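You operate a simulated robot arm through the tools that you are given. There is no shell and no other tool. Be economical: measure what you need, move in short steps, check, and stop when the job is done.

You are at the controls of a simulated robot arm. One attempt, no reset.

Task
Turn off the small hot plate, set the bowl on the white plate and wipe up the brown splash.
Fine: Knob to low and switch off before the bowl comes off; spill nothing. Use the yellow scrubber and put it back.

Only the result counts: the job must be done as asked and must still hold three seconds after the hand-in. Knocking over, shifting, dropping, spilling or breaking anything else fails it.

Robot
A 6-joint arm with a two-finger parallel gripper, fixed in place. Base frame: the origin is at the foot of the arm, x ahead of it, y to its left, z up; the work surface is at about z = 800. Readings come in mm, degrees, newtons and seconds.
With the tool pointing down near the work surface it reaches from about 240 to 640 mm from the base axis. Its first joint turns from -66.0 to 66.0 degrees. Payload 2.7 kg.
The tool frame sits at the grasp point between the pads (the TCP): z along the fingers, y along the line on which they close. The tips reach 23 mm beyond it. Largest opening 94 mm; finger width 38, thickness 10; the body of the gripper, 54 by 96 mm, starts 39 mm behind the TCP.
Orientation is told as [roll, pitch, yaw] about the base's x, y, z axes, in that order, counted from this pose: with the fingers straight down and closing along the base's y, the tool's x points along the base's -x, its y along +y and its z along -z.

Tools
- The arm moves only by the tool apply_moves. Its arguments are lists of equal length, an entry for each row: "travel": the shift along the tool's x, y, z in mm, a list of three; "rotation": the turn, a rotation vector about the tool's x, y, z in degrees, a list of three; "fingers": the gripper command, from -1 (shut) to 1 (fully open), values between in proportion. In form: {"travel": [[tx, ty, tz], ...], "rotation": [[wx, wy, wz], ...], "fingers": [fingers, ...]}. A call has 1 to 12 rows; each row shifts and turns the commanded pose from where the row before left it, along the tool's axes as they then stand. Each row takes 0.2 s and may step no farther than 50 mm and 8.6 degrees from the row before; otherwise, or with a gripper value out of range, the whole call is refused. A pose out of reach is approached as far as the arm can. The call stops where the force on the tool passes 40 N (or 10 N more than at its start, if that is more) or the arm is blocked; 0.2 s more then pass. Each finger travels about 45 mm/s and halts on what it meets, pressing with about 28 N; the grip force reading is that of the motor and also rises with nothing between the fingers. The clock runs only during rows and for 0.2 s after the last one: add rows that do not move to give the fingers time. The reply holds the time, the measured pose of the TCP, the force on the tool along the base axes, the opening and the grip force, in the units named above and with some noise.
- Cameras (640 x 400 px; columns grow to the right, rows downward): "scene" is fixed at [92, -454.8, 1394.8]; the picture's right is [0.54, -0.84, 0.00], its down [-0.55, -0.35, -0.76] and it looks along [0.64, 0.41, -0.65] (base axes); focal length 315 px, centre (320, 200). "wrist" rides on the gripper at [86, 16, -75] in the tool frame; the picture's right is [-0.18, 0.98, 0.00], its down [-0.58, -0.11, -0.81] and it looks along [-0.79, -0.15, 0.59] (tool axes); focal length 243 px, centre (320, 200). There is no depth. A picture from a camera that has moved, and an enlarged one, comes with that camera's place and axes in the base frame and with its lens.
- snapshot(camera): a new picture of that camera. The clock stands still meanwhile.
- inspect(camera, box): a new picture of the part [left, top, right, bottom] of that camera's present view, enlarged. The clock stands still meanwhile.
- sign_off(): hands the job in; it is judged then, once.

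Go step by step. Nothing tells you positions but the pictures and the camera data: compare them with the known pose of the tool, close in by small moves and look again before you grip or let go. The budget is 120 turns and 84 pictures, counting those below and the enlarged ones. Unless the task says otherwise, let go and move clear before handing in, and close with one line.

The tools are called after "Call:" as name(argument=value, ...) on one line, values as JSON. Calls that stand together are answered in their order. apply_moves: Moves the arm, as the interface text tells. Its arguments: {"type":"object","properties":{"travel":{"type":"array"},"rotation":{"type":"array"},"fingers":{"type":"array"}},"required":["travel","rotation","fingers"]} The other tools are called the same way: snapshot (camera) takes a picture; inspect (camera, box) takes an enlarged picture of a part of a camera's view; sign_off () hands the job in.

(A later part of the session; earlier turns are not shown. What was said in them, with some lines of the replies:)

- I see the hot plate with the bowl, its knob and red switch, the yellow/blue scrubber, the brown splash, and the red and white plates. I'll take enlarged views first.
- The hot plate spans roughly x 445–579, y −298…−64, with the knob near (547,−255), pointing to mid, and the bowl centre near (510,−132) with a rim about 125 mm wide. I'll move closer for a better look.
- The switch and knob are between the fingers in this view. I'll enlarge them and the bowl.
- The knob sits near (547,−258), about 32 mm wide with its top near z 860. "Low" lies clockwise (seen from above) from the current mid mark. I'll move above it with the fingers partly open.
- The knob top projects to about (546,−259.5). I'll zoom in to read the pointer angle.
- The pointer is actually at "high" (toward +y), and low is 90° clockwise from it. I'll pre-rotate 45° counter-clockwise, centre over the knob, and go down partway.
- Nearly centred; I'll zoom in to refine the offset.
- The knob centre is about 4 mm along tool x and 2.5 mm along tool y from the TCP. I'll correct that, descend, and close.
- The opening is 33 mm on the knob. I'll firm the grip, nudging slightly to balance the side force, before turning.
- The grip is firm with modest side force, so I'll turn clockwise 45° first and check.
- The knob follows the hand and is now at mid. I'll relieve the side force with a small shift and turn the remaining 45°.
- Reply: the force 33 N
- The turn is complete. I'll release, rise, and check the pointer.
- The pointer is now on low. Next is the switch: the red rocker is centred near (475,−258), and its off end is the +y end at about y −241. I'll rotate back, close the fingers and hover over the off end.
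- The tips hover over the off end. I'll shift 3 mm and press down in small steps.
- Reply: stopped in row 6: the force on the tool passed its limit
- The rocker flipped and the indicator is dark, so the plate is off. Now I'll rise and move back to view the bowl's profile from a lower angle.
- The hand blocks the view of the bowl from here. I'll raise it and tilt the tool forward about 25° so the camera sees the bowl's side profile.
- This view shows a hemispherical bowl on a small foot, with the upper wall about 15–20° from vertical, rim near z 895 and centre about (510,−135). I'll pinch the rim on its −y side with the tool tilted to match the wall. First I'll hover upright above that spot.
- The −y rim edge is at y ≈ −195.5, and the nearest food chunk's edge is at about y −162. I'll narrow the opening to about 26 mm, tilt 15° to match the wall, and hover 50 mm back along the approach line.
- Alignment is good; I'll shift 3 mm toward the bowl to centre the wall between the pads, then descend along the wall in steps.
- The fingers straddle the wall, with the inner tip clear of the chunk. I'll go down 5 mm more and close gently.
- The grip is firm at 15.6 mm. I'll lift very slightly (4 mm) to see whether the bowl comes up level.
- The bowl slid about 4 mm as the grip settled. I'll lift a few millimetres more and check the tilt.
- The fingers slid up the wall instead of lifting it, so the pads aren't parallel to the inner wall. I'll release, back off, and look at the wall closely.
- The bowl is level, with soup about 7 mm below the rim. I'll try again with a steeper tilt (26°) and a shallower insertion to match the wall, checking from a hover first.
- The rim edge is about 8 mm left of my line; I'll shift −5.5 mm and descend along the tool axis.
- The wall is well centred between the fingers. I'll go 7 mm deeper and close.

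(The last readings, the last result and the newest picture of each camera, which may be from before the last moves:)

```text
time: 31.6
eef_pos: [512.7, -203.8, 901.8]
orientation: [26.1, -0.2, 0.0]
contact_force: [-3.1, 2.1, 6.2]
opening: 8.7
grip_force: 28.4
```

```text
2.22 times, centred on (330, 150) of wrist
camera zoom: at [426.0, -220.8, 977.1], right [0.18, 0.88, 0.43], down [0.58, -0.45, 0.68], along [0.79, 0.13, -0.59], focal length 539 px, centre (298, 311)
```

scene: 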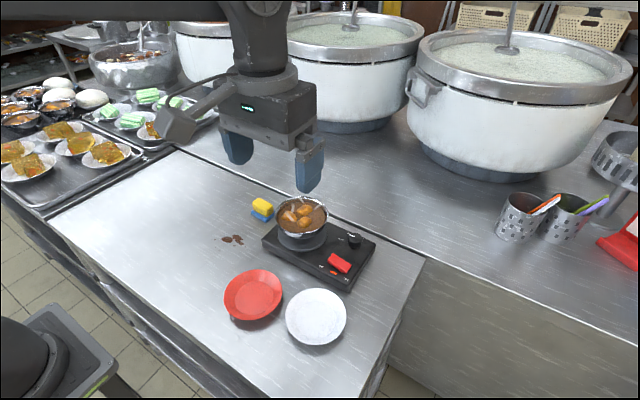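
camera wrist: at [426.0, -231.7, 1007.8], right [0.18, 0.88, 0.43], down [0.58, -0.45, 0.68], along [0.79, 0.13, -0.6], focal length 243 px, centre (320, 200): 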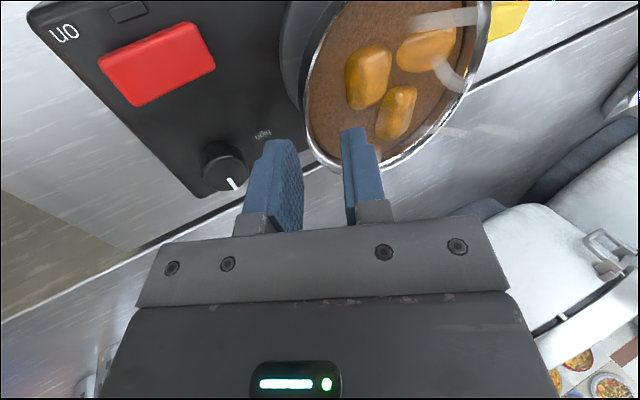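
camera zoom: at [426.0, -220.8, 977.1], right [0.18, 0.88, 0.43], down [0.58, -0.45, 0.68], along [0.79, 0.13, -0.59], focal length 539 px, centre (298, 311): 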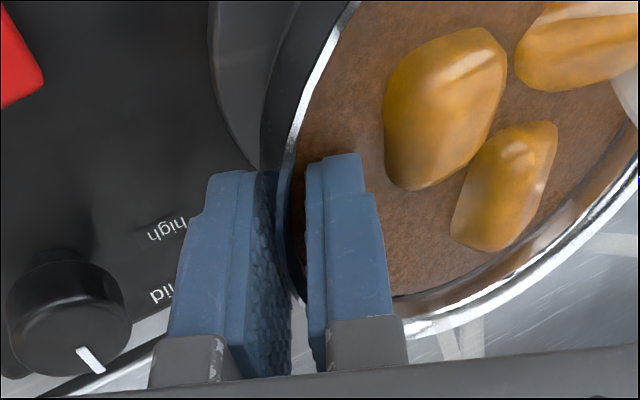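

The opening is much tighter now, at 8.7 mm, so the pads match the wall better. Test lift of about 6 mm, straight up.

Call:
apply_moves(travel=[[0, 0.9, -1.8], [0, 0.9, -1.8], [0, 0.9, -1.8], [0, 0, 0]], rotation=[[0, 0, 0], [0, 0, 0], [0, 0, 0], [0, 0, 0]], fingers=[-1, -1, -1, -1])

Call:
inspect(camera="scene", box=[265, 180, 345, 260])

```text
time: 32.6
eef_pos: [512.2, -203.2, 907.5]
orientation: [26.1, 0.0, 0.1]
contact_force: [-0.5, -0.2, -3.8]
opening: 7.9
grip_force: 28.5
```

```text
5.00 times, centred on (305, 220) of scene
camera zoom: at [92.0, -454.9, 1394.8], right [0.54, -0.84, 0.0], down [-0.55, -0.35, -0.76], along [0.64, 0.41, -0.65], focal length 1576 px, centre (395, 100)
```

zoom: 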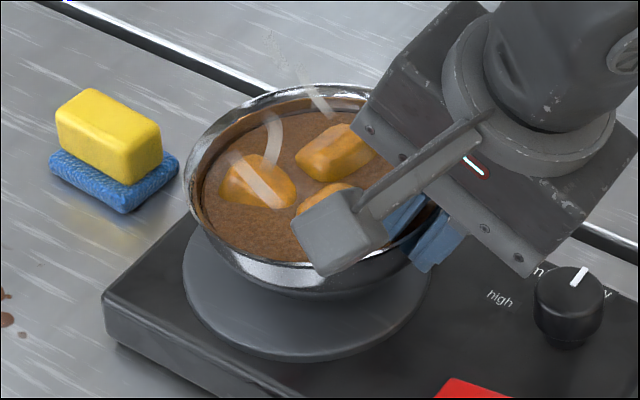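

The load reads −3.8 N, so the bowl is coming up. I'll lift 8 mm more and check level.

Call:
apply_moves(travel=[[0, 1.2, -2.4], [0, 1.2, -2.4], [0, 1.2, -2.4], [0, 0, 0], [0, 0, 0]], rotation=[[0, 0, 0], [0, 0, 0], [0, 0, 0], [0, 0, 0], [0, 0, 0]], fingers=[-1, -1, -1, -1, -1])

Call:
inspect(camera="scene", box=[265, 180, 345, 260])

Call:
inspect(camera="wrist", box=[220, 0, 540, 240])

```text
time: 33.8
eef_pos: [512.8, -201.3, 918.5]
orientation: [26.0, -0.1, 0.1]
contact_force: [0.6, 0.0, -3.3]
opening: 8.1
grip_force: 27.9
```

```text
5.00 times, centred on (305, 220) of scene
camera zoom: at [92.0, -454.9, 1394.8], right [0.54, -0.84, 0.0], down [-0.55, -0.35, -0.76], along [0.64, 0.41, -0.65], focal length 1576 px, centre (395, 100)
```

zoom: 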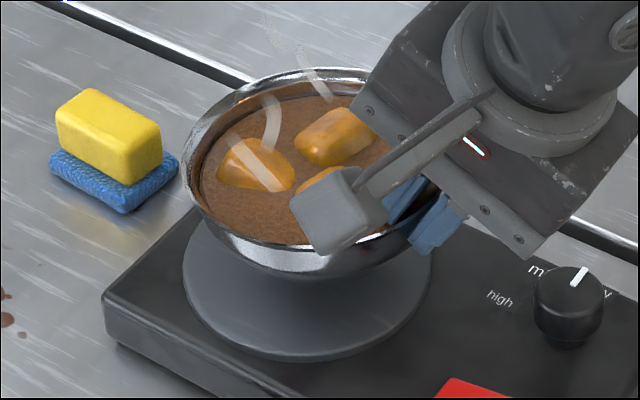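

```text
1.67 times, centred on (380, 120) of wrist
camera zoom: at [426.4, -220.2, 991.6], right [0.18, 0.88, 0.43], down [0.58, -0.45, 0.68], along [0.79, 0.13, -0.6], focal length 404 px, centre (220, 333)
```

zoom: 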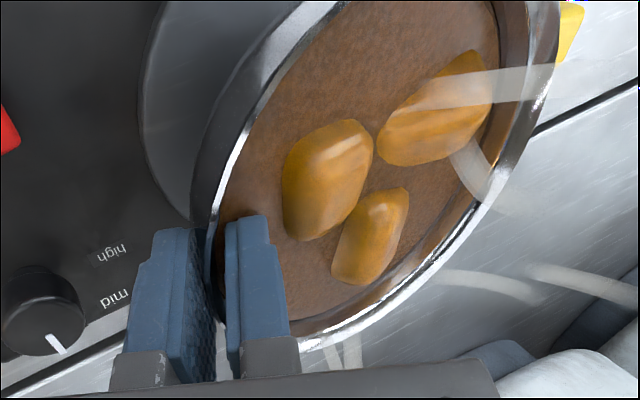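

The bowl is fully off and level. I'll raise it about 28 mm more and carry it smoothly part of the way to the white plate.

Call:
apply_moves(travel=[[0, 1.5, -3.2], [0, 3.07, -6.3], [0, 3.07, -6.3], [0, 3.07, -6.3], [0, 1.5, -3.2], [4, -3, -1.5], [8, -6.2, -3.0], [13, -9.9, -4.8], [13, -9.9, -4.8], [13, -9.9, -4.8], [8, -6.2, -3.0], [4, -3, -1.5]], rotation=[[0, 0, 0], [0, 0, 0], [0, 0, 0], [0, 0, 0], [0, 0, 0], [0, 0, 0], [0, 0, 0], [0, 0, 0], [0, 0, 0], [0, 0, 0], [0, 0, 0], [0, 0, 0]], fingers=[-1, -1, -1, -1, -1, -1, -1, -1, -1, -1, -1, -1])

Call:
inspect(camera="scene", box=[230, 170, 410, 350])

```text
time: 36.4
eef_pos: [448.8, -256.2, 944.8]
orientation: [26.0, -0.1, 0.2]
contact_force: [0.2, 0.1, -3.4]
opening: 8.0
grip_force: 28.1
```

```text
2.22 times, centred on (320, 260) of scene
camera zoom: at [92.0, -454.9, 1394.8], right [0.54, -0.84, 0.0], down [-0.55, -0.35, -0.76], along [0.64, 0.41, -0.65], focal length 701 px, centre (320, 67)
```

zoom: 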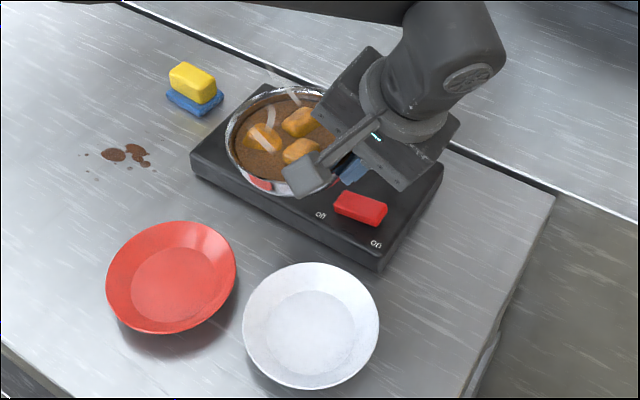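

Still level. I'll continue to above the white plate, centred at about (358,−276).

Call:
apply_moves(travel=[[4, -3.2, -1.6], [9, -7.2, -3.5], [14, -11.2, -5.5], [16, -12.8, -6.2], [16, -12.8, -6.2], [16, -12.8, -6.2], [10, -8, -3.9], [6, -4.8, -2.3], [0, 0, 0], [0, 0, 0]], rotation=[[0, 0, 0], [0, 0, 0], [0, 0, 0], [0, 0, 0], [0, 0, 0], [0, 0, 0], [0, 0, 0], [0, 0, 0], [0, 0, 0], [0, 0, 0]], fingers=[-1, -1, -1, -1, -1, -1, -1, -1, -1, -1])

Call:
inspect(camera="scene", box=[230, 200, 390, 350])

Call:
snapshot(camera="wrist")

```text
time: 38.6
eef_pos: [356.6, -337.0, 943.9]
orientation: [26.0, -0.1, 0.1]
contact_force: [0.1, -0.5, -3.3]
opening: 8.1
grip_force: 27.8
```

```text
2.67 times, centred on (310, 275) of scene
camera zoom: at [92.0, -454.9, 1394.8], right [0.54, -0.84, 0.0], down [-0.55, -0.35, -0.76], along [0.64, 0.41, -0.65], focal length 841 px, centre (347, 0)
```

zoom: 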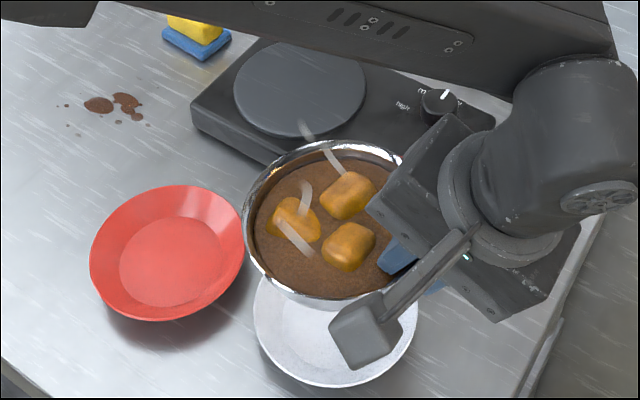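

```text
34 pictures are left
camera wrist: at [270.5, -354.6, 1017.9], right [0.18, 0.88, 0.43], down [0.58, -0.45, 0.68], along [0.79, 0.13, -0.6], focal length 243 px, centre (320, 200)
```

wrist: 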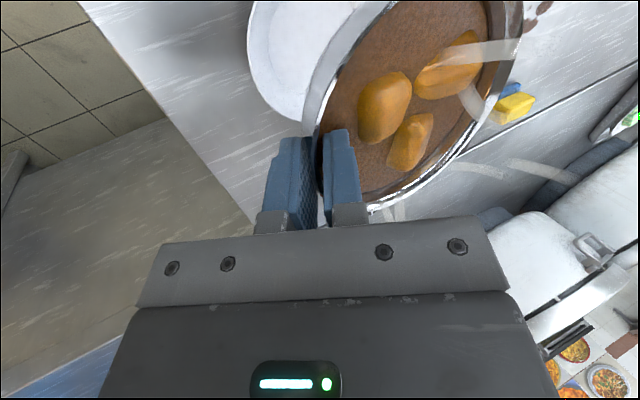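

The bowl is over the plate, offset only a few mm. I'll correct by (+2,+3) and lower 60 mm.

Call:
apply_moves(travel=[[-2, 2.7, 1.3], [0, -2.6, 5.4], [0, -4.4, 9], [0, -5.26, 10.8], [0, -5.26, 10.8], [0, -4.4, 9], [0, -2.6, 5.4], [0, -1.75, 3.6], [0, 0, 0], [0, 0, 0]], rotation=[[0, 0, 0], [0, 0, 0], [0, 0, 0], [0, 0, 0], [0, 0, 0], [0, 0, 0], [0, 0, 0], [0, 0, 0], [0, 0, 0], [0, 0, 0]], fingers=[-1, -1, -1, -1, -1, -1, -1, -1, -1, -1])

Call:
inspect(camera="scene", box=[250, 230, 390, 350])

```text
time: 40.8
eef_pos: [360.0, -332.2, 884.3]
orientation: [26.0, -0.1, 0.2]
contact_force: [-0.1, -0.1, -3.3]
opening: 8.1
grip_force: 28.0
```

```text
3.33 times, centred on (320, 290) of scene
camera zoom: at [92.0, -454.9, 1394.8], right [0.54, -0.84, 0.0], down [-0.55, -0.35, -0.76], along [0.64, 0.41, -0.65], focal length 1051 px, centre (320, -100)
```

zoom: 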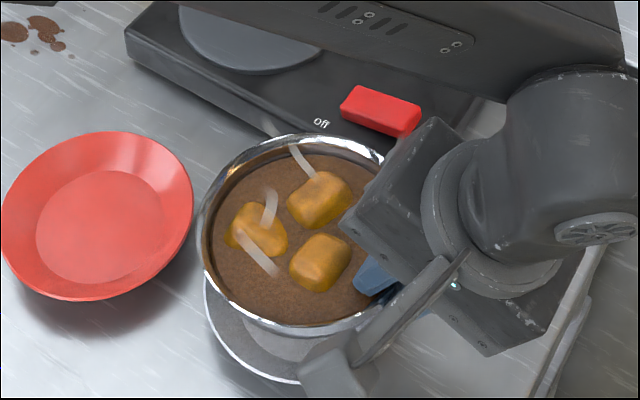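

Well centred. Lowering the last ~20 mm slowly.

Call:
apply_moves(travel=[[0, -1.3, 2.7], [0, -1.3, 2.7], [0, -1.3, 2.7], [0, -0.9, 1.8], [0, -0.9, 1.8], [0, 0, 0]], rotation=[[0, 0, 0], [0, 0, 0], [0, 0, 0], [0, 0, 0], [0, 0, 0], [0, 0, 0]], fingers=[-1, -1, -1, -1, -1, -1])

```text
time: 42.2
eef_pos: [359.5, -334.1, 872.5]
orientation: [26.1, -0.1, 0.1]
contact_force: [-1.2, -0.1, 3.8]
opening: 8.2
grip_force: 27.8
```

Contact is felt (+3.8 N). I'll check that it's seated before releasing.

Call:
inspect(camera="scene", box=[260, 250, 380, 350])

Call:
snapshot(camera="wrist")

```text
4.00 times, centred on (320, 300) of scene
camera zoom: at [91.9, -454.8, 1394.8], right [0.54, -0.84, 0.0], down [-0.55, -0.35, -0.76], along [0.64, 0.41, -0.65], focal length 1261 px, centre (320, -200)
```

zoom: 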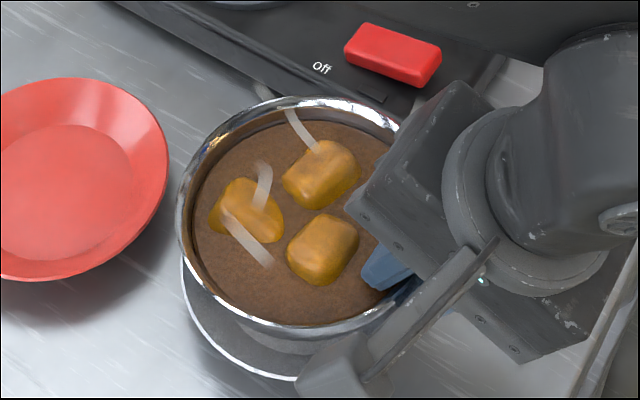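

```text
31 pictures are left
camera wrist: at [273.8, -352.1, 946.4], right [0.18, 0.88, 0.43], down [0.58, -0.45, 0.68], along [0.79, 0.13, -0.6], focal length 243 px, centre (320, 200)
```

wrist: 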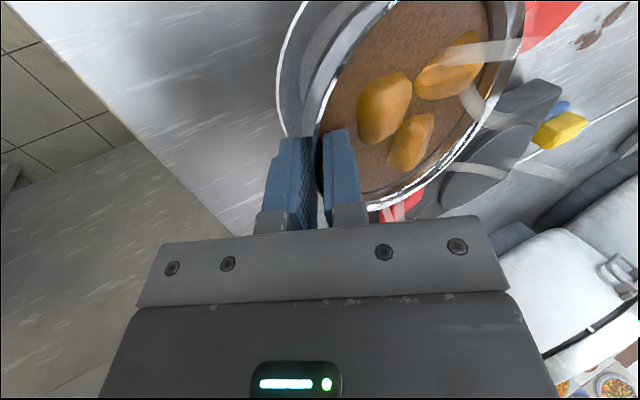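

The bowl is seated and centred within about 4 mm. I'll release slowly and retreat along the tool axis.

Call:
apply_moves(travel=[[0, 0, 0], [0, 0, 0], [0, 0, 0], [0, 0, 0], [0, 0, -15], [0, 0, -30], [0, 0, -40], [0, 0, 0]], rotation=[[0, 0, 0], [0, 0, 0], [0, 0, 0], [0, 0, 0], [0, 0, 0], [0, 0, 0], [0, 0, 0], [0, 0, 0]], fingers=[-0.8, -0.7, -0.6, -0.55, -0.55, -0.55, -0.55, -0.55])

Call:
inspect(camera="scene", box=[250, 230, 390, 350])

```text
time: 44.0
eef_pos: [360.5, -372.3, 946.1]
orientation: [26.0, 0.0, 0.1]
contact_force: [-0.2, 0.8, 0.0]
opening: 21.2
grip_force: 0.1
```

```text
3.33 times, centred on (320, 290) of scene
camera zoom: at [91.9, -454.8, 1394.8], right [0.54, -0.84, 0.0], down [-0.55, -0.35, -0.76], along [0.64, 0.41, -0.65], focal length 1051 px, centre (320, -100)
```

zoom: 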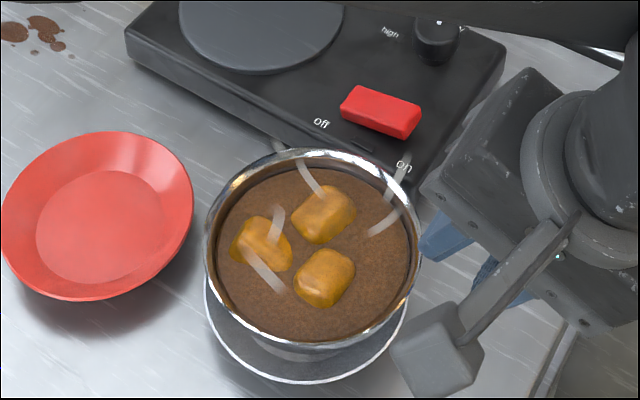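

The bowl sits level on the white plate. Next is the scrubber near (540,15) and the splash near (429,24). I'll straighten the tool, rise, and move over there.

Call:
apply_moves(travel=[[0, 0, -40], [0, 0, 0], [0, 0, 0], [0, 0, 0], [0, 0, -10]], rotation=[[0, 0, 0], [8.5, 0, 0], [8.5, 0, 0], [8.9, 0, 0], [0, 0, 0]], fingers=[0.5, 0.5, 0.5, 0.5, 0.5])

```text
refused: row 4 steps farther than a row can; nothing moved
```

Call:
apply_moves(travel=[[0, 0, -40], [0, 0, 0], [0, 0, 0], [0, 0, 0], [0, 0, -10], [-10, 45, 0], [-10, 45, 0], [-10, 45, 0], [-10, 45, 0], [-10, 45, 0], [-10, 45, 0], [-10, 45, 0]], rotation=[[0, 0, 0], [8.5, 0, 0], [8.5, 0, 0], [8.5, 0, 0], [0.5, 0, 0], [0, 0, 0], [0, 0, 0], [0, 0, 0], [0, 0, 0], [0, 0, 0], [0, 0, 0], [0, 0, 0]], fingers=[0.5, 0.5, 0.5, 0.5, 0.5, 0.5, 0.5, 0.5, 0.5, 0.5, 0.5, 0.5])

Call:
snapshot(camera="wrist")

```text
time: 46.6
eef_pos: [429.0, -67.5, 990.6]
orientation: [0.0, -0.1, -0.1]
contact_force: [-0.5, 1.3, 0.1]
opening: 70.4
grip_force: 0.1
```

```text
29 pictures are left
camera wrist: at [341.8, -51.7, 1066.0], right [0.18, 0.98, 0.0], down [0.58, -0.11, 0.81], along [0.79, -0.15, -0.59], focal length 243 px, centre (320, 200)
```

wrist: 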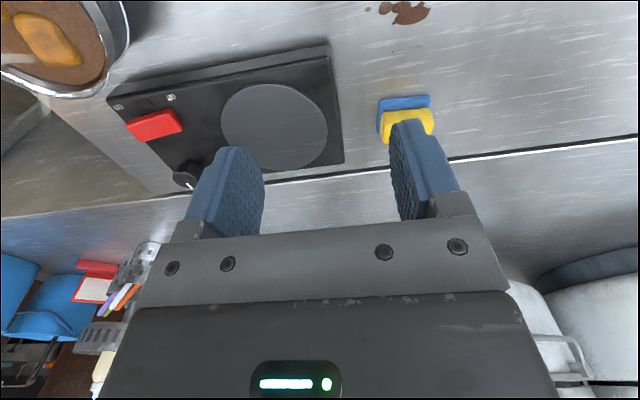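

Continuing to hover above the scrubber.

Call:
apply_moves(travel=[[-33, 26, 10], [-33, 26, 10], [-30, 25, 15], [0, 0, 0], [0, 0, 0]], rotation=[[0, 0, 0], [0, 0, 0], [0, 0, 0], [0, 0, 0], [0, 0, 0]], fingers=[0.5, 0.5, 0.5, 0.5, 0.5])

Call:
inspect(camera="wrist", box=[220, 0, 420, 150])

Call:
inspect(camera="scene", box=[205, 180, 305, 260])

```text
time: 47.8
eef_pos: [524.4, 2.8, 956.9]
orientation: [0.1, -0.1, 0.1]
contact_force: [-0.1, -0.9, -0.5]
opening: 70.2
grip_force: 0.0
```

```text
2.67 times, centred on (320, 75) of wrist
camera zoom: at [438.0, 18.9, 1031.5], right [0.18, 0.98, 0.0], down [0.58, -0.11, 0.81], along [0.79, -0.15, -0.59], focal length 647 px, centre (320, 533)
```

zoom: 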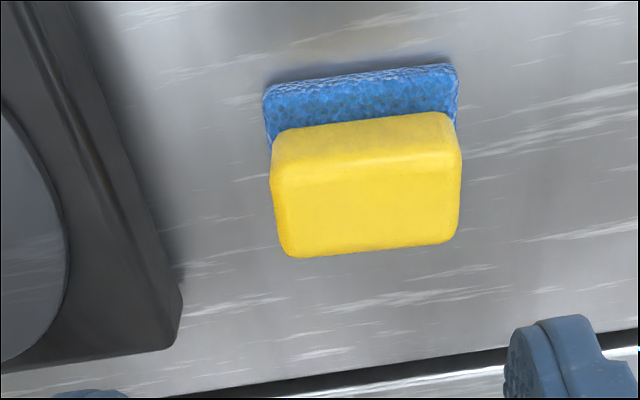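

```text
5.00 times, centred on (255, 220) of scene
camera zoom: at [92.0, -454.8, 1394.8], right [0.54, -0.84, 0.0], down [-0.55, -0.35, -0.76], along [0.64, 0.41, -0.65], focal length 1576 px, centre (645, 100)
```

zoom: 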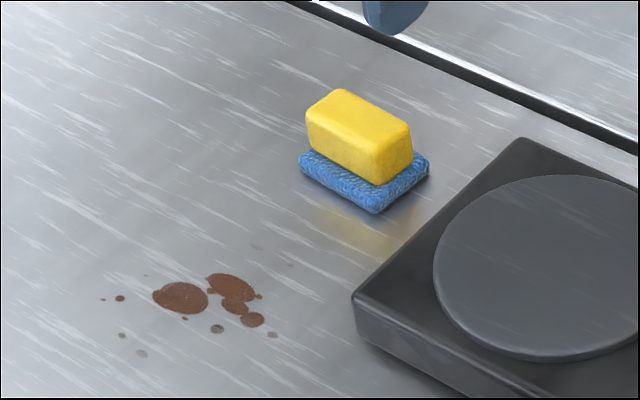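

The scrubber is a yellow foam block, about 56 mm along y and 30 mm along x with its top near z 839, on a blue scouring base, centred near (538,15). I'll move over it and descend partway.

Call:
apply_moves(travel=[[-13.5, 12, 0], [0, 0, 40], [0, 0, 37], [0, 0, 0], [0, 0, 0]], rotation=[[0, 0, 0], [0, 0, 0], [0, 0, 0], [0, 0, 0], [0, 0, 0]], fingers=[0.7, 0.7, 0.7, 0.7, 0.7])

Call:
snapshot(camera="wrist")

```text
time: 49.0
eef_pos: [539.2, 14.5, 885.1]
orientation: [-0.1, -0.1, 0.0]
contact_force: [1.1, 0.2, -0.8]
opening: 80.0
grip_force: 0.2
```

```text
26 pictures are left
camera wrist: at [453.4, 30.4, 959.6], right [0.18, 0.98, 0.0], down [0.58, -0.11, 0.81], along [0.79, -0.15, -0.59], focal length 243 px, centre (320, 200)
```

wrist: 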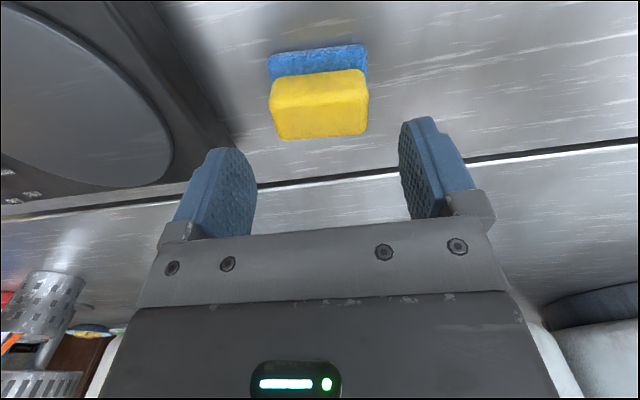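

Well aligned. I'll descend to grip the yellow block and close.

Call:
apply_moves(travel=[[2, 0, 20], [0, 0, 15], [0, 0, 6], [0, 0, 0], [0, 0, 0], [0, 0, 0], [0, 0, 0]], rotation=[[0, 0, 0], [0, 0, 0], [0, 0, 0], [0, 0, 0], [0, 0, 0], [0, 0, 0], [0, 0, 0]], fingers=[0.7, 0.7, 0.7, 0.4, 0.2, 0.0, 0.0])

Call:
inspect(camera="scene", box=[205, 180, 305, 260])

```text
time: 50.6
eef_pos: [538.0, 13.8, 841.5]
orientation: [0.0, 0.0, 0.1]
contact_force: [0.7, 1.3, -0.5]
opening: 55.5
grip_force: 28.1
```

```text
5.00 times, centred on (255, 220) of scene
camera zoom: at [92.0, -454.8, 1394.8], right [0.54, -0.84, 0.0], down [-0.55, -0.35, -0.76], along [0.64, 0.41, -0.65], focal length 1576 px, centre (645, 100)
```

zoom: 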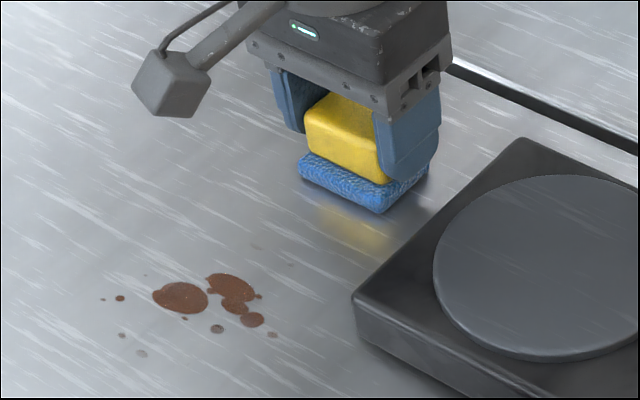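

Gripped at (538,14,841.5). I'll lift 20 mm and see whether the blue base comes along.

Call:
apply_moves(travel=[[0, 0, -10], [0, 0, -12], [0, 0, 0]], rotation=[[0, 0, 0], [0, 0, 0], [0, 0, 0]], fingers=[-0.1, -0.1, -0.1])

Call:
inspect(camera="scene", box=[205, 180, 305, 260])

```text
time: 51.4
eef_pos: [537.9, 15.2, 862.5]
orientation: [0.0, -0.1, 0.0]
contact_force: [0.2, 0.8, -0.5]
opening: 55.6
grip_force: 27.8
```

```text
5.00 times, centred on (255, 220) of scene
camera zoom: at [92.0, -454.8, 1394.8], right [0.54, -0.84, 0.0], down [-0.55, -0.35, -0.76], along [0.64, 0.41, -0.65], focal length 1576 px, centre (645, 100)
```

zoom: 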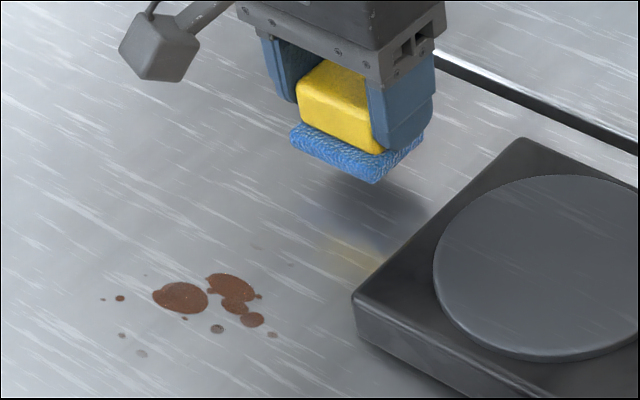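

The scrubber is one piece. The splash and its specks span x 383–468, y −21…70. I'll move to the far corner (465,60) and touch down.

Call:
apply_moves(travel=[[36.5, 22.5, 0], [36.5, 22.5, 0], [0, 0, 12], [0, 0, 6], [0, 0, 3], [0, 0, 1.5], [0, 0, 0]], rotation=[[0, 0, 0], [0, 0, 0], [0, 0, 0], [0, 0, 0], [0, 0, 0], [0, 0, 0], [0, 0, 0]], fingers=[-0.1, -0.1, -0.1, -0.1, -0.1, -0.1, -0.1])

```text
time: 53.0
eef_pos: [466.0, 60.9, 840.7]
orientation: [0.0, -0.1, 0.1]
contact_force: [-0.1, -0.1, -1.3]
opening: 55.7
grip_force: 27.5
```

Not touching yet; I'll go down in small steps.

Call:
apply_moves(travel=[[0, 0, 1], [0, 0, 1], [0, 0, 1], [0, 0, 0]], rotation=[[0, 0, 0], [0, 0, 0], [0, 0, 0], [0, 0, 0]], fingers=[-0.1, -0.1, -0.1, -0.1])

```text
time: 54.0
eef_pos: [466.3, 61.2, 838.8]
orientation: [0.1, -0.4, 0.2]
contact_force: [-0.2, -1.8, 27.4]
opening: 55.7
grip_force: 28.1
```

Firm contact at 27 N. I'll ease up 1 mm and do the first stroke.

Call:
apply_moves(travel=[[0, 0, -1], [0, -14, 0], [0, -14, 0], [0, -14, 0], [0, -14, 0], [0, -14, 0], [10, 0, 0], [10, 0, 0], [0, 0, 0]], rotation=[[0, 0, 0], [0, 0, 0], [0, 0, 0], [0, 0, 0], [0, 0, 0], [0, 0, 0], [0, 0, 0], [0, 0, 0], [0, 0, 0]], fingers=[-0.1, -0.1, -0.1, -0.1, -0.1, -0.1, -0.1, -0.1, -0.1])

Call:
inspect(camera="scene", box=[195, 180, 315, 276])

```text
time: 56.0
eef_pos: [443.0, -9.3, 837.0]
orientation: [0.0, 0.0, 0.1]
contact_force: [5.3, -3.4, 13.9]
opening: 55.5
grip_force: 27.5
```

```text
4.17 times, centred on (255, 228) of scene
camera zoom: at [91.8, -454.9, 1394.8], right [0.54, -0.84, 0.0], down [-0.55, -0.35, -0.76], along [0.64, 0.41, -0.65], focal length 1314 px, centre (591, 83)
```

zoom: 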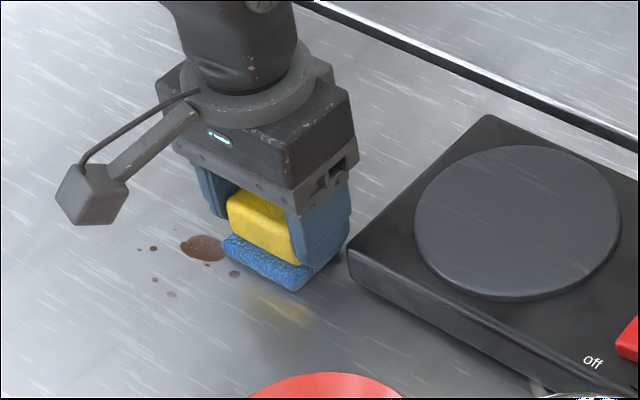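

The blobs are being cleared. Continuing with the raster strokes.

Call:
apply_moves(travel=[[0, 14, 0], [0, 14, 0], [0, 14, 0], [0, 14, 0], [0, 14, 0], [11, 0, 0], [11, 0, 0], [0, -18, 0], [0, -18, 0], [0, -18, 0], [0, -18, 0], [0, 0, 0]], rotation=[[0, 0, 0], [0, 0, 0], [0, 0, 0], [0, 0, 0], [0, 0, 0], [0, 0, 0], [0, 0, 0], [0, 0, 0], [0, 0, 0], [0, 0, 0], [0, 0, 0], [0, 0, 0]], fingers=[-0.1, -0.1, -0.1, -0.1, -0.1, -0.1, -0.1, -0.1, -0.1, -0.1, -0.1, -0.1])

Call:
apply_moves(travel=[[11, 0, 0], [11, 0, 0], [0, 14, 0], [0, 14, 0], [0, 14, 0], [0, 14, 0], [0, 14, 0], [12, 0, 0], [0, -16, 0], [0, -16, 0], [0, -16, 0], [0, 0, 0]], rotation=[[0, 0, 0], [0, 0, 0], [0, 0, 0], [0, 0, 0], [0, 0, 0], [0, 0, 0], [0, 0, 0], [0, 0, 0], [0, 0, 0], [0, 0, 0], [0, 0, 0], [0, 0, 0]], fingers=[-0.1, -0.1, -0.1, -0.1, -0.1, -0.1, -0.1, -0.1, -0.1, -0.1, -0.1, -0.1])

Call:
inspect(camera="scene", box=[195, 180, 315, 276])

```text
time: 58.6
eef_pos: [422.2, -11.7, 837.7]
orientation: [-0.1, -0.1, 0.0]
contact_force: [-1.4, 1.6, 7.4]
opening: 55.3
grip_force: 27.5
```

```text
time: 61.2
eef_pos: [386.6, 10.6, 838.4]
orientation: [0.0, -0.1, 0.1]
contact_force: [-0.2, -0.1, -0.6]
opening: 55.4
grip_force: 28.0
```

```text
4.17 times, centred on (255, 228) of scene
camera zoom: at [92.0, -454.8, 1394.8], right [0.54, -0.84, 0.0], down [-0.55, -0.35, -0.76], along [0.64, 0.41, -0.65], focal length 1314 px, centre (591, 83)
```

zoom: 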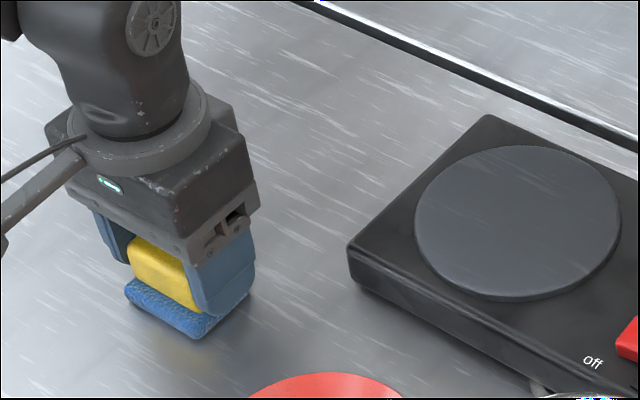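

The contact force faded on the last strokes. I'll press 1.5 mm lower and repeat over the near region.

Call:
apply_moves(travel=[[0, 0, 1], [0, 0, 0.8], [0, 16, 0], [0, 16, 0], [0, 18, 0], [-9, 0, 0], [-9, 0, 0], [0, -18, 0], [0, -18, 0], [0, -18, 0], [0, -14, 0], [0, 0, 0]], rotation=[[0, 0, 0], [0, 0, 0], [0, 0, 0], [0, 0, 0], [0, 0, 0], [0, 0, 0], [0, 0, 0], [0, 0, 0], [0, 0, 0], [0, 0, 0], [0, 0, 0], [0, 0, 0]], fingers=[-0.1, -0.1, -0.1, -0.1, -0.1, -0.1, -0.1, -0.1, -0.1, -0.1, -0.1, -0.1])

Call:
apply_moves(travel=[[0, 0, -20], [0, 0, -30], [-30, 0, -20], [-40, 10, 0], [-40, 10, 0], [0, 0, 0]], rotation=[[0, 0, 0], [0, 0, 0], [0, 0, 0], [0, 0, 0], [0, 0, 0], [0, 0, 0]], fingers=[-0.1, -0.1, -0.1, -0.1, -0.1, -0.1])

Call:
inspect(camera="scene", box=[195, 180, 315, 276])

```text
time: 63.8
eef_pos: [405.5, -7.6, 838.7]
orientation: [0.0, 0.0, 0.0]
contact_force: [-1.4, 2.4, 7.2]
opening: 55.5
grip_force: 27.8
```

```text
time: 65.2
eef_pos: [515.8, 15.3, 906.3]
orientation: [0.0, -0.1, 0.1]
contact_force: [0.0, -0.4, -0.7]
opening: 55.3
grip_force: 27.4
```

```text
4.17 times, centred on (255, 228) of scene
camera zoom: at [92.0, -454.8, 1394.8], right [0.54, -0.84, 0.0], down [-0.55, -0.35, -0.76], along [0.64, 0.41, -0.65], focal length 1314 px, centre (591, 83)
```

zoom: 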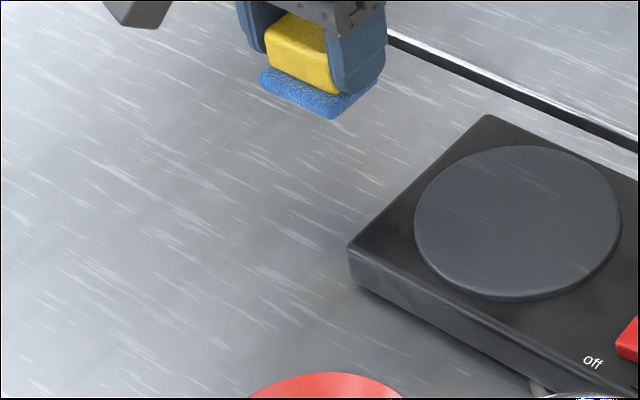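

The counter is clean. I'll zoom once for residue and bring the scrubber back over its original spot (538,14.5).

Call:
apply_moves(travel=[[-21, 1, 20], [0, 0, 20], [0, 0, 10], [0, 0, 0], [0, 0, 0]], rotation=[[0, 0, 0], [0, 0, 0], [0, 0, 0], [0, 0, 0], [0, 0, 0]], fingers=[-0.1, -0.1, -0.1, -0.1, -0.1])

Call:
inspect(camera="scene", box=[205, 180, 305, 260])

```text
time: 66.4
eef_pos: [538.4, 15.4, 854.7]
orientation: [0.0, -0.2, 0.0]
contact_force: [0.6, -0.9, -0.7]
opening: 55.2
grip_force: 28.1
```

```text
5.00 times, centred on (255, 220) of scene
camera zoom: at [92.0, -454.8, 1394.8], right [0.54, -0.84, 0.0], down [-0.55, -0.35, -0.76], along [0.64, 0.41, -0.65], focal length 1576 px, centre (645, 100)
```

zoom: 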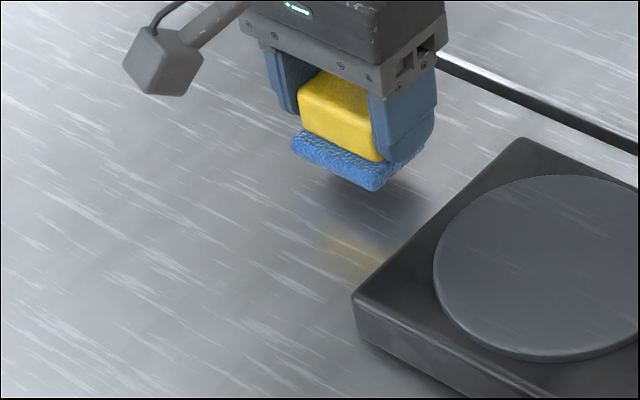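

Clean, and the scrubber is over its original spot. Lowering to the counter.

Call:
apply_moves(travel=[[0, 0, 8], [0, 0, 5], [0, 0, 1], [0, 0, 1], [0, 0, 0]], rotation=[[0, 0, 0], [0, 0, 0], [0, 0, 0], [0, 0, 0], [0, 0, 0]], fingers=[-0.1, -0.1, -0.1, -0.1, -0.1])

Call:
inspect(camera="scene", box=[205, 180, 305, 260])

```text
time: 67.6
eef_pos: [535.7, 13.6, 841.7]
orientation: [-0.1, 0.0, 0.1]
contact_force: [0.0, 0.3, -0.7]
opening: 55.4
grip_force: 27.8
```

```text
5.00 times, centred on (255, 220) of scene
camera zoom: at [92.0, -454.8, 1394.8], right [0.54, -0.84, 0.0], down [-0.55, -0.35, -0.76], along [0.64, 0.41, -0.65], focal length 1576 px, centre (645, 100)
```

zoom: 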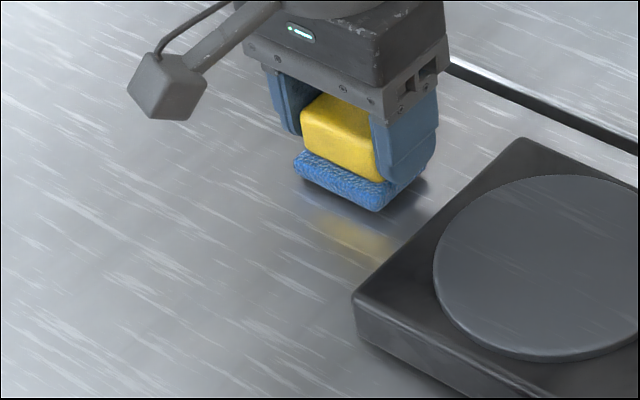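

Still ~1–2 mm above, and about 2 mm off compared with the original view. I'll adjust and touch down.

Call:
apply_moves(travel=[[-1, -1.5, 0], [0, 0, 1], [0, 0, 0.7], [0, 0, 0]], rotation=[[0, 0, 0], [0, 0, 0], [0, 0, 0], [0, 0, 0]], fingers=[-0.1, -0.1, -0.1, -0.1])

```text
time: 68.6
eef_pos: [537.4, 11.1, 840.2]
orientation: [-0.1, -0.2, 0.1]
contact_force: [-0.8, 0.5, -0.9]
opening: 55.2
grip_force: 28.0
```

Call:
apply_moves(travel=[[0, 0, 0.7], [0, 0, 0.7], [0, 0, 0]], rotation=[[0, 0, 0], [0, 0, 0], [0, 0, 0]], fingers=[-0.1, -0.1, -0.1])

```text
time: 69.4
eef_pos: [538.5, 10.8, 837.9]
orientation: [-0.1, 0.0, 0.1]
contact_force: [-0.3, 0.0, -1.0]
opening: 55.3
grip_force: 28.3
```

Call:
apply_moves(travel=[[0, 0, 0.7], [0, 0, 0.7], [0, 0, 0]], rotation=[[0, 0, 0], [0, 0, 0], [0, 0, 0]], fingers=[-0.1, -0.1, -0.1])

Call:
inspect(camera="scene", box=[205, 180, 305, 260])

```text
time: 70.2
eef_pos: [538.0, 11.6, 837.6]
orientation: [0.1, -0.3, 0.1]
contact_force: [-1.0, -3.8, 13.2]
opening: 55.3
grip_force: 27.5
```

```text
5.00 times, centred on (255, 220) of scene
camera zoom: at [91.7, -454.9, 1394.8], right [0.54, -0.84, 0.0], down [-0.55, -0.35, -0.76], along [0.64, 0.41, -0.65], focal length 1576 px, centre (645, 100)
```

zoom: 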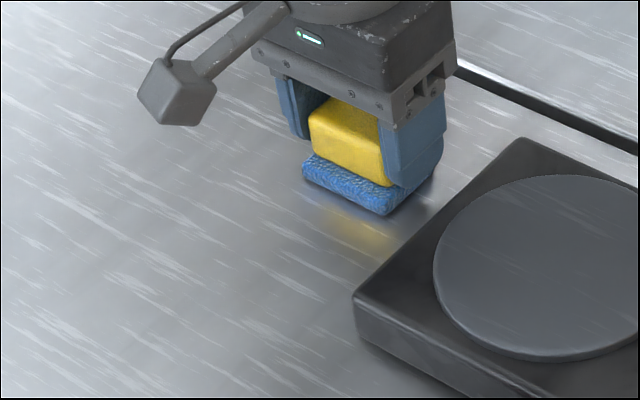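

I overshot by about 4 mm in y. Lifting slightly, I'll shift +3.5 mm and set it down again.

Call:
apply_moves(travel=[[0, 0, -4], [0, 3.5, 0], [0, 0, 2], [0, 0, 1.5], [0, 0, 0]], rotation=[[0, 0, 0], [0, 0, 0], [0, 0, 0], [0, 0, 0], [0, 0, 0]], fingers=[-0.1, -0.1, -0.1, -0.1, -0.1])

Call:
inspect(camera="scene", box=[205, 180, 305, 260])

```text
time: 71.4
eef_pos: [538.1, 14.7, 838.0]
orientation: [0.0, -0.1, 0.1]
contact_force: [-0.1, -0.3, -1.7]
opening: 55.5
grip_force: 28.0
```

```text
5.00 times, centred on (255, 220) of scene
camera zoom: at [92.0, -454.8, 1394.8], right [0.54, -0.84, 0.0], down [-0.55, -0.35, -0.76], along [0.64, 0.41, -0.65], focal length 1576 px, centre (645, 100)
```

zoom: 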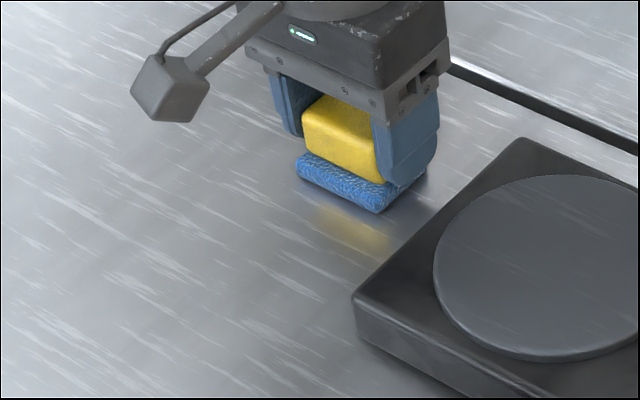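

It now matches the original view. I'll touch down, release and rise.

Call:
apply_moves(travel=[[0, 0, 0.7], [0, 0, 0.3], [0, 0, 0], [0, 0, 0], [0, 0, 0], [0, 0, -20], [0, 0, -40], [0, 0, -45], [45, 0, 0], [0, 0, 0]], rotation=[[0, 0, 0], [0, 0, 0], [0, 0, 0], [0, 0, 0], [0, 0, 0], [0, 0, 0], [0, 0, 0], [0, 0, 0], [0, 0, 0], [0, 0, 0]], fingers=[-0.1, -0.1, 0.4, 0.6, 0.6, 0.6, 0.6, 0.6, 0.6, 0.6])

Call:
inspect(camera="scene", box=[205, 180, 305, 260])

Call:
snapshot(camera="scene")

```text
time: 73.6
eef_pos: [491.8, 11.4, 939.4]
orientation: [0.0, -0.1, 0.1]
contact_force: [0.2, -0.7, -0.9]
opening: 75.3
grip_force: 0.1
```

```text
5.00 times, centred on (255, 220) of scene
camera zoom: at [91.9, -454.8, 1394.8], right [0.54, -0.84, 0.0], down [-0.55, -0.35, -0.76], along [0.64, 0.41, -0.65], focal length 1576 px, centre (645, 100)
```

zoom: 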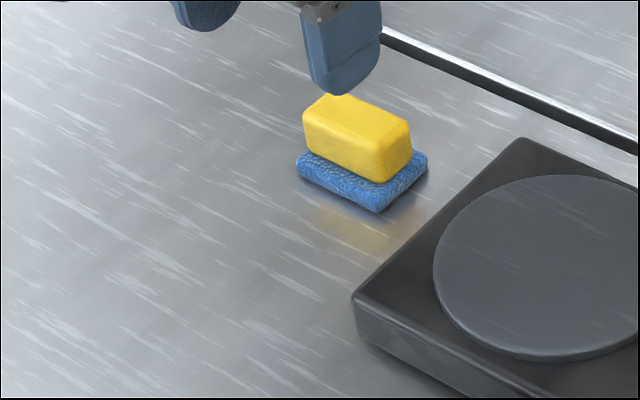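

```text
15 pictures are left
```

scene: 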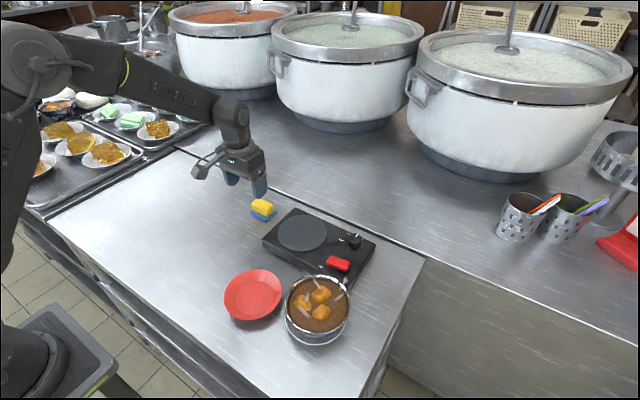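

The scrubber is back and the counter is clean. One last check of the bowl, switch and knob.

Call:
inspect(camera="scene", box=[220, 220, 400, 350])

```text
3.08 times, centred on (310, 285) of scene
camera zoom: at [91.9, -454.8, 1394.8], right [0.54, -0.84, 0.0], down [-0.55, -0.35, -0.76], along [0.64, 0.41, -0.65], focal length 970 px, centre (351, -62)
```

zoom: 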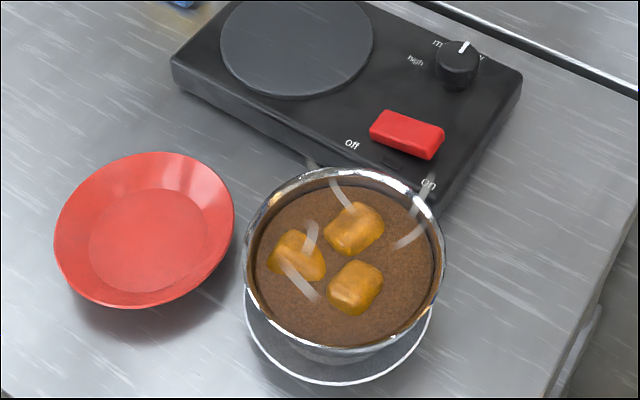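

The knob is at low, the switch is off, the bowl sits level on the white plate, the splash is gone and the scrubber is back in place. Handing in.

Call:
sign_off()

```text
The job is handed in.
```

The hot plate is off (knob at low, then switched off, before the bowl came off), the bowl is level on the white plate with no spill visible, the splash is wiped up and the yellow scrubber is back in its place.
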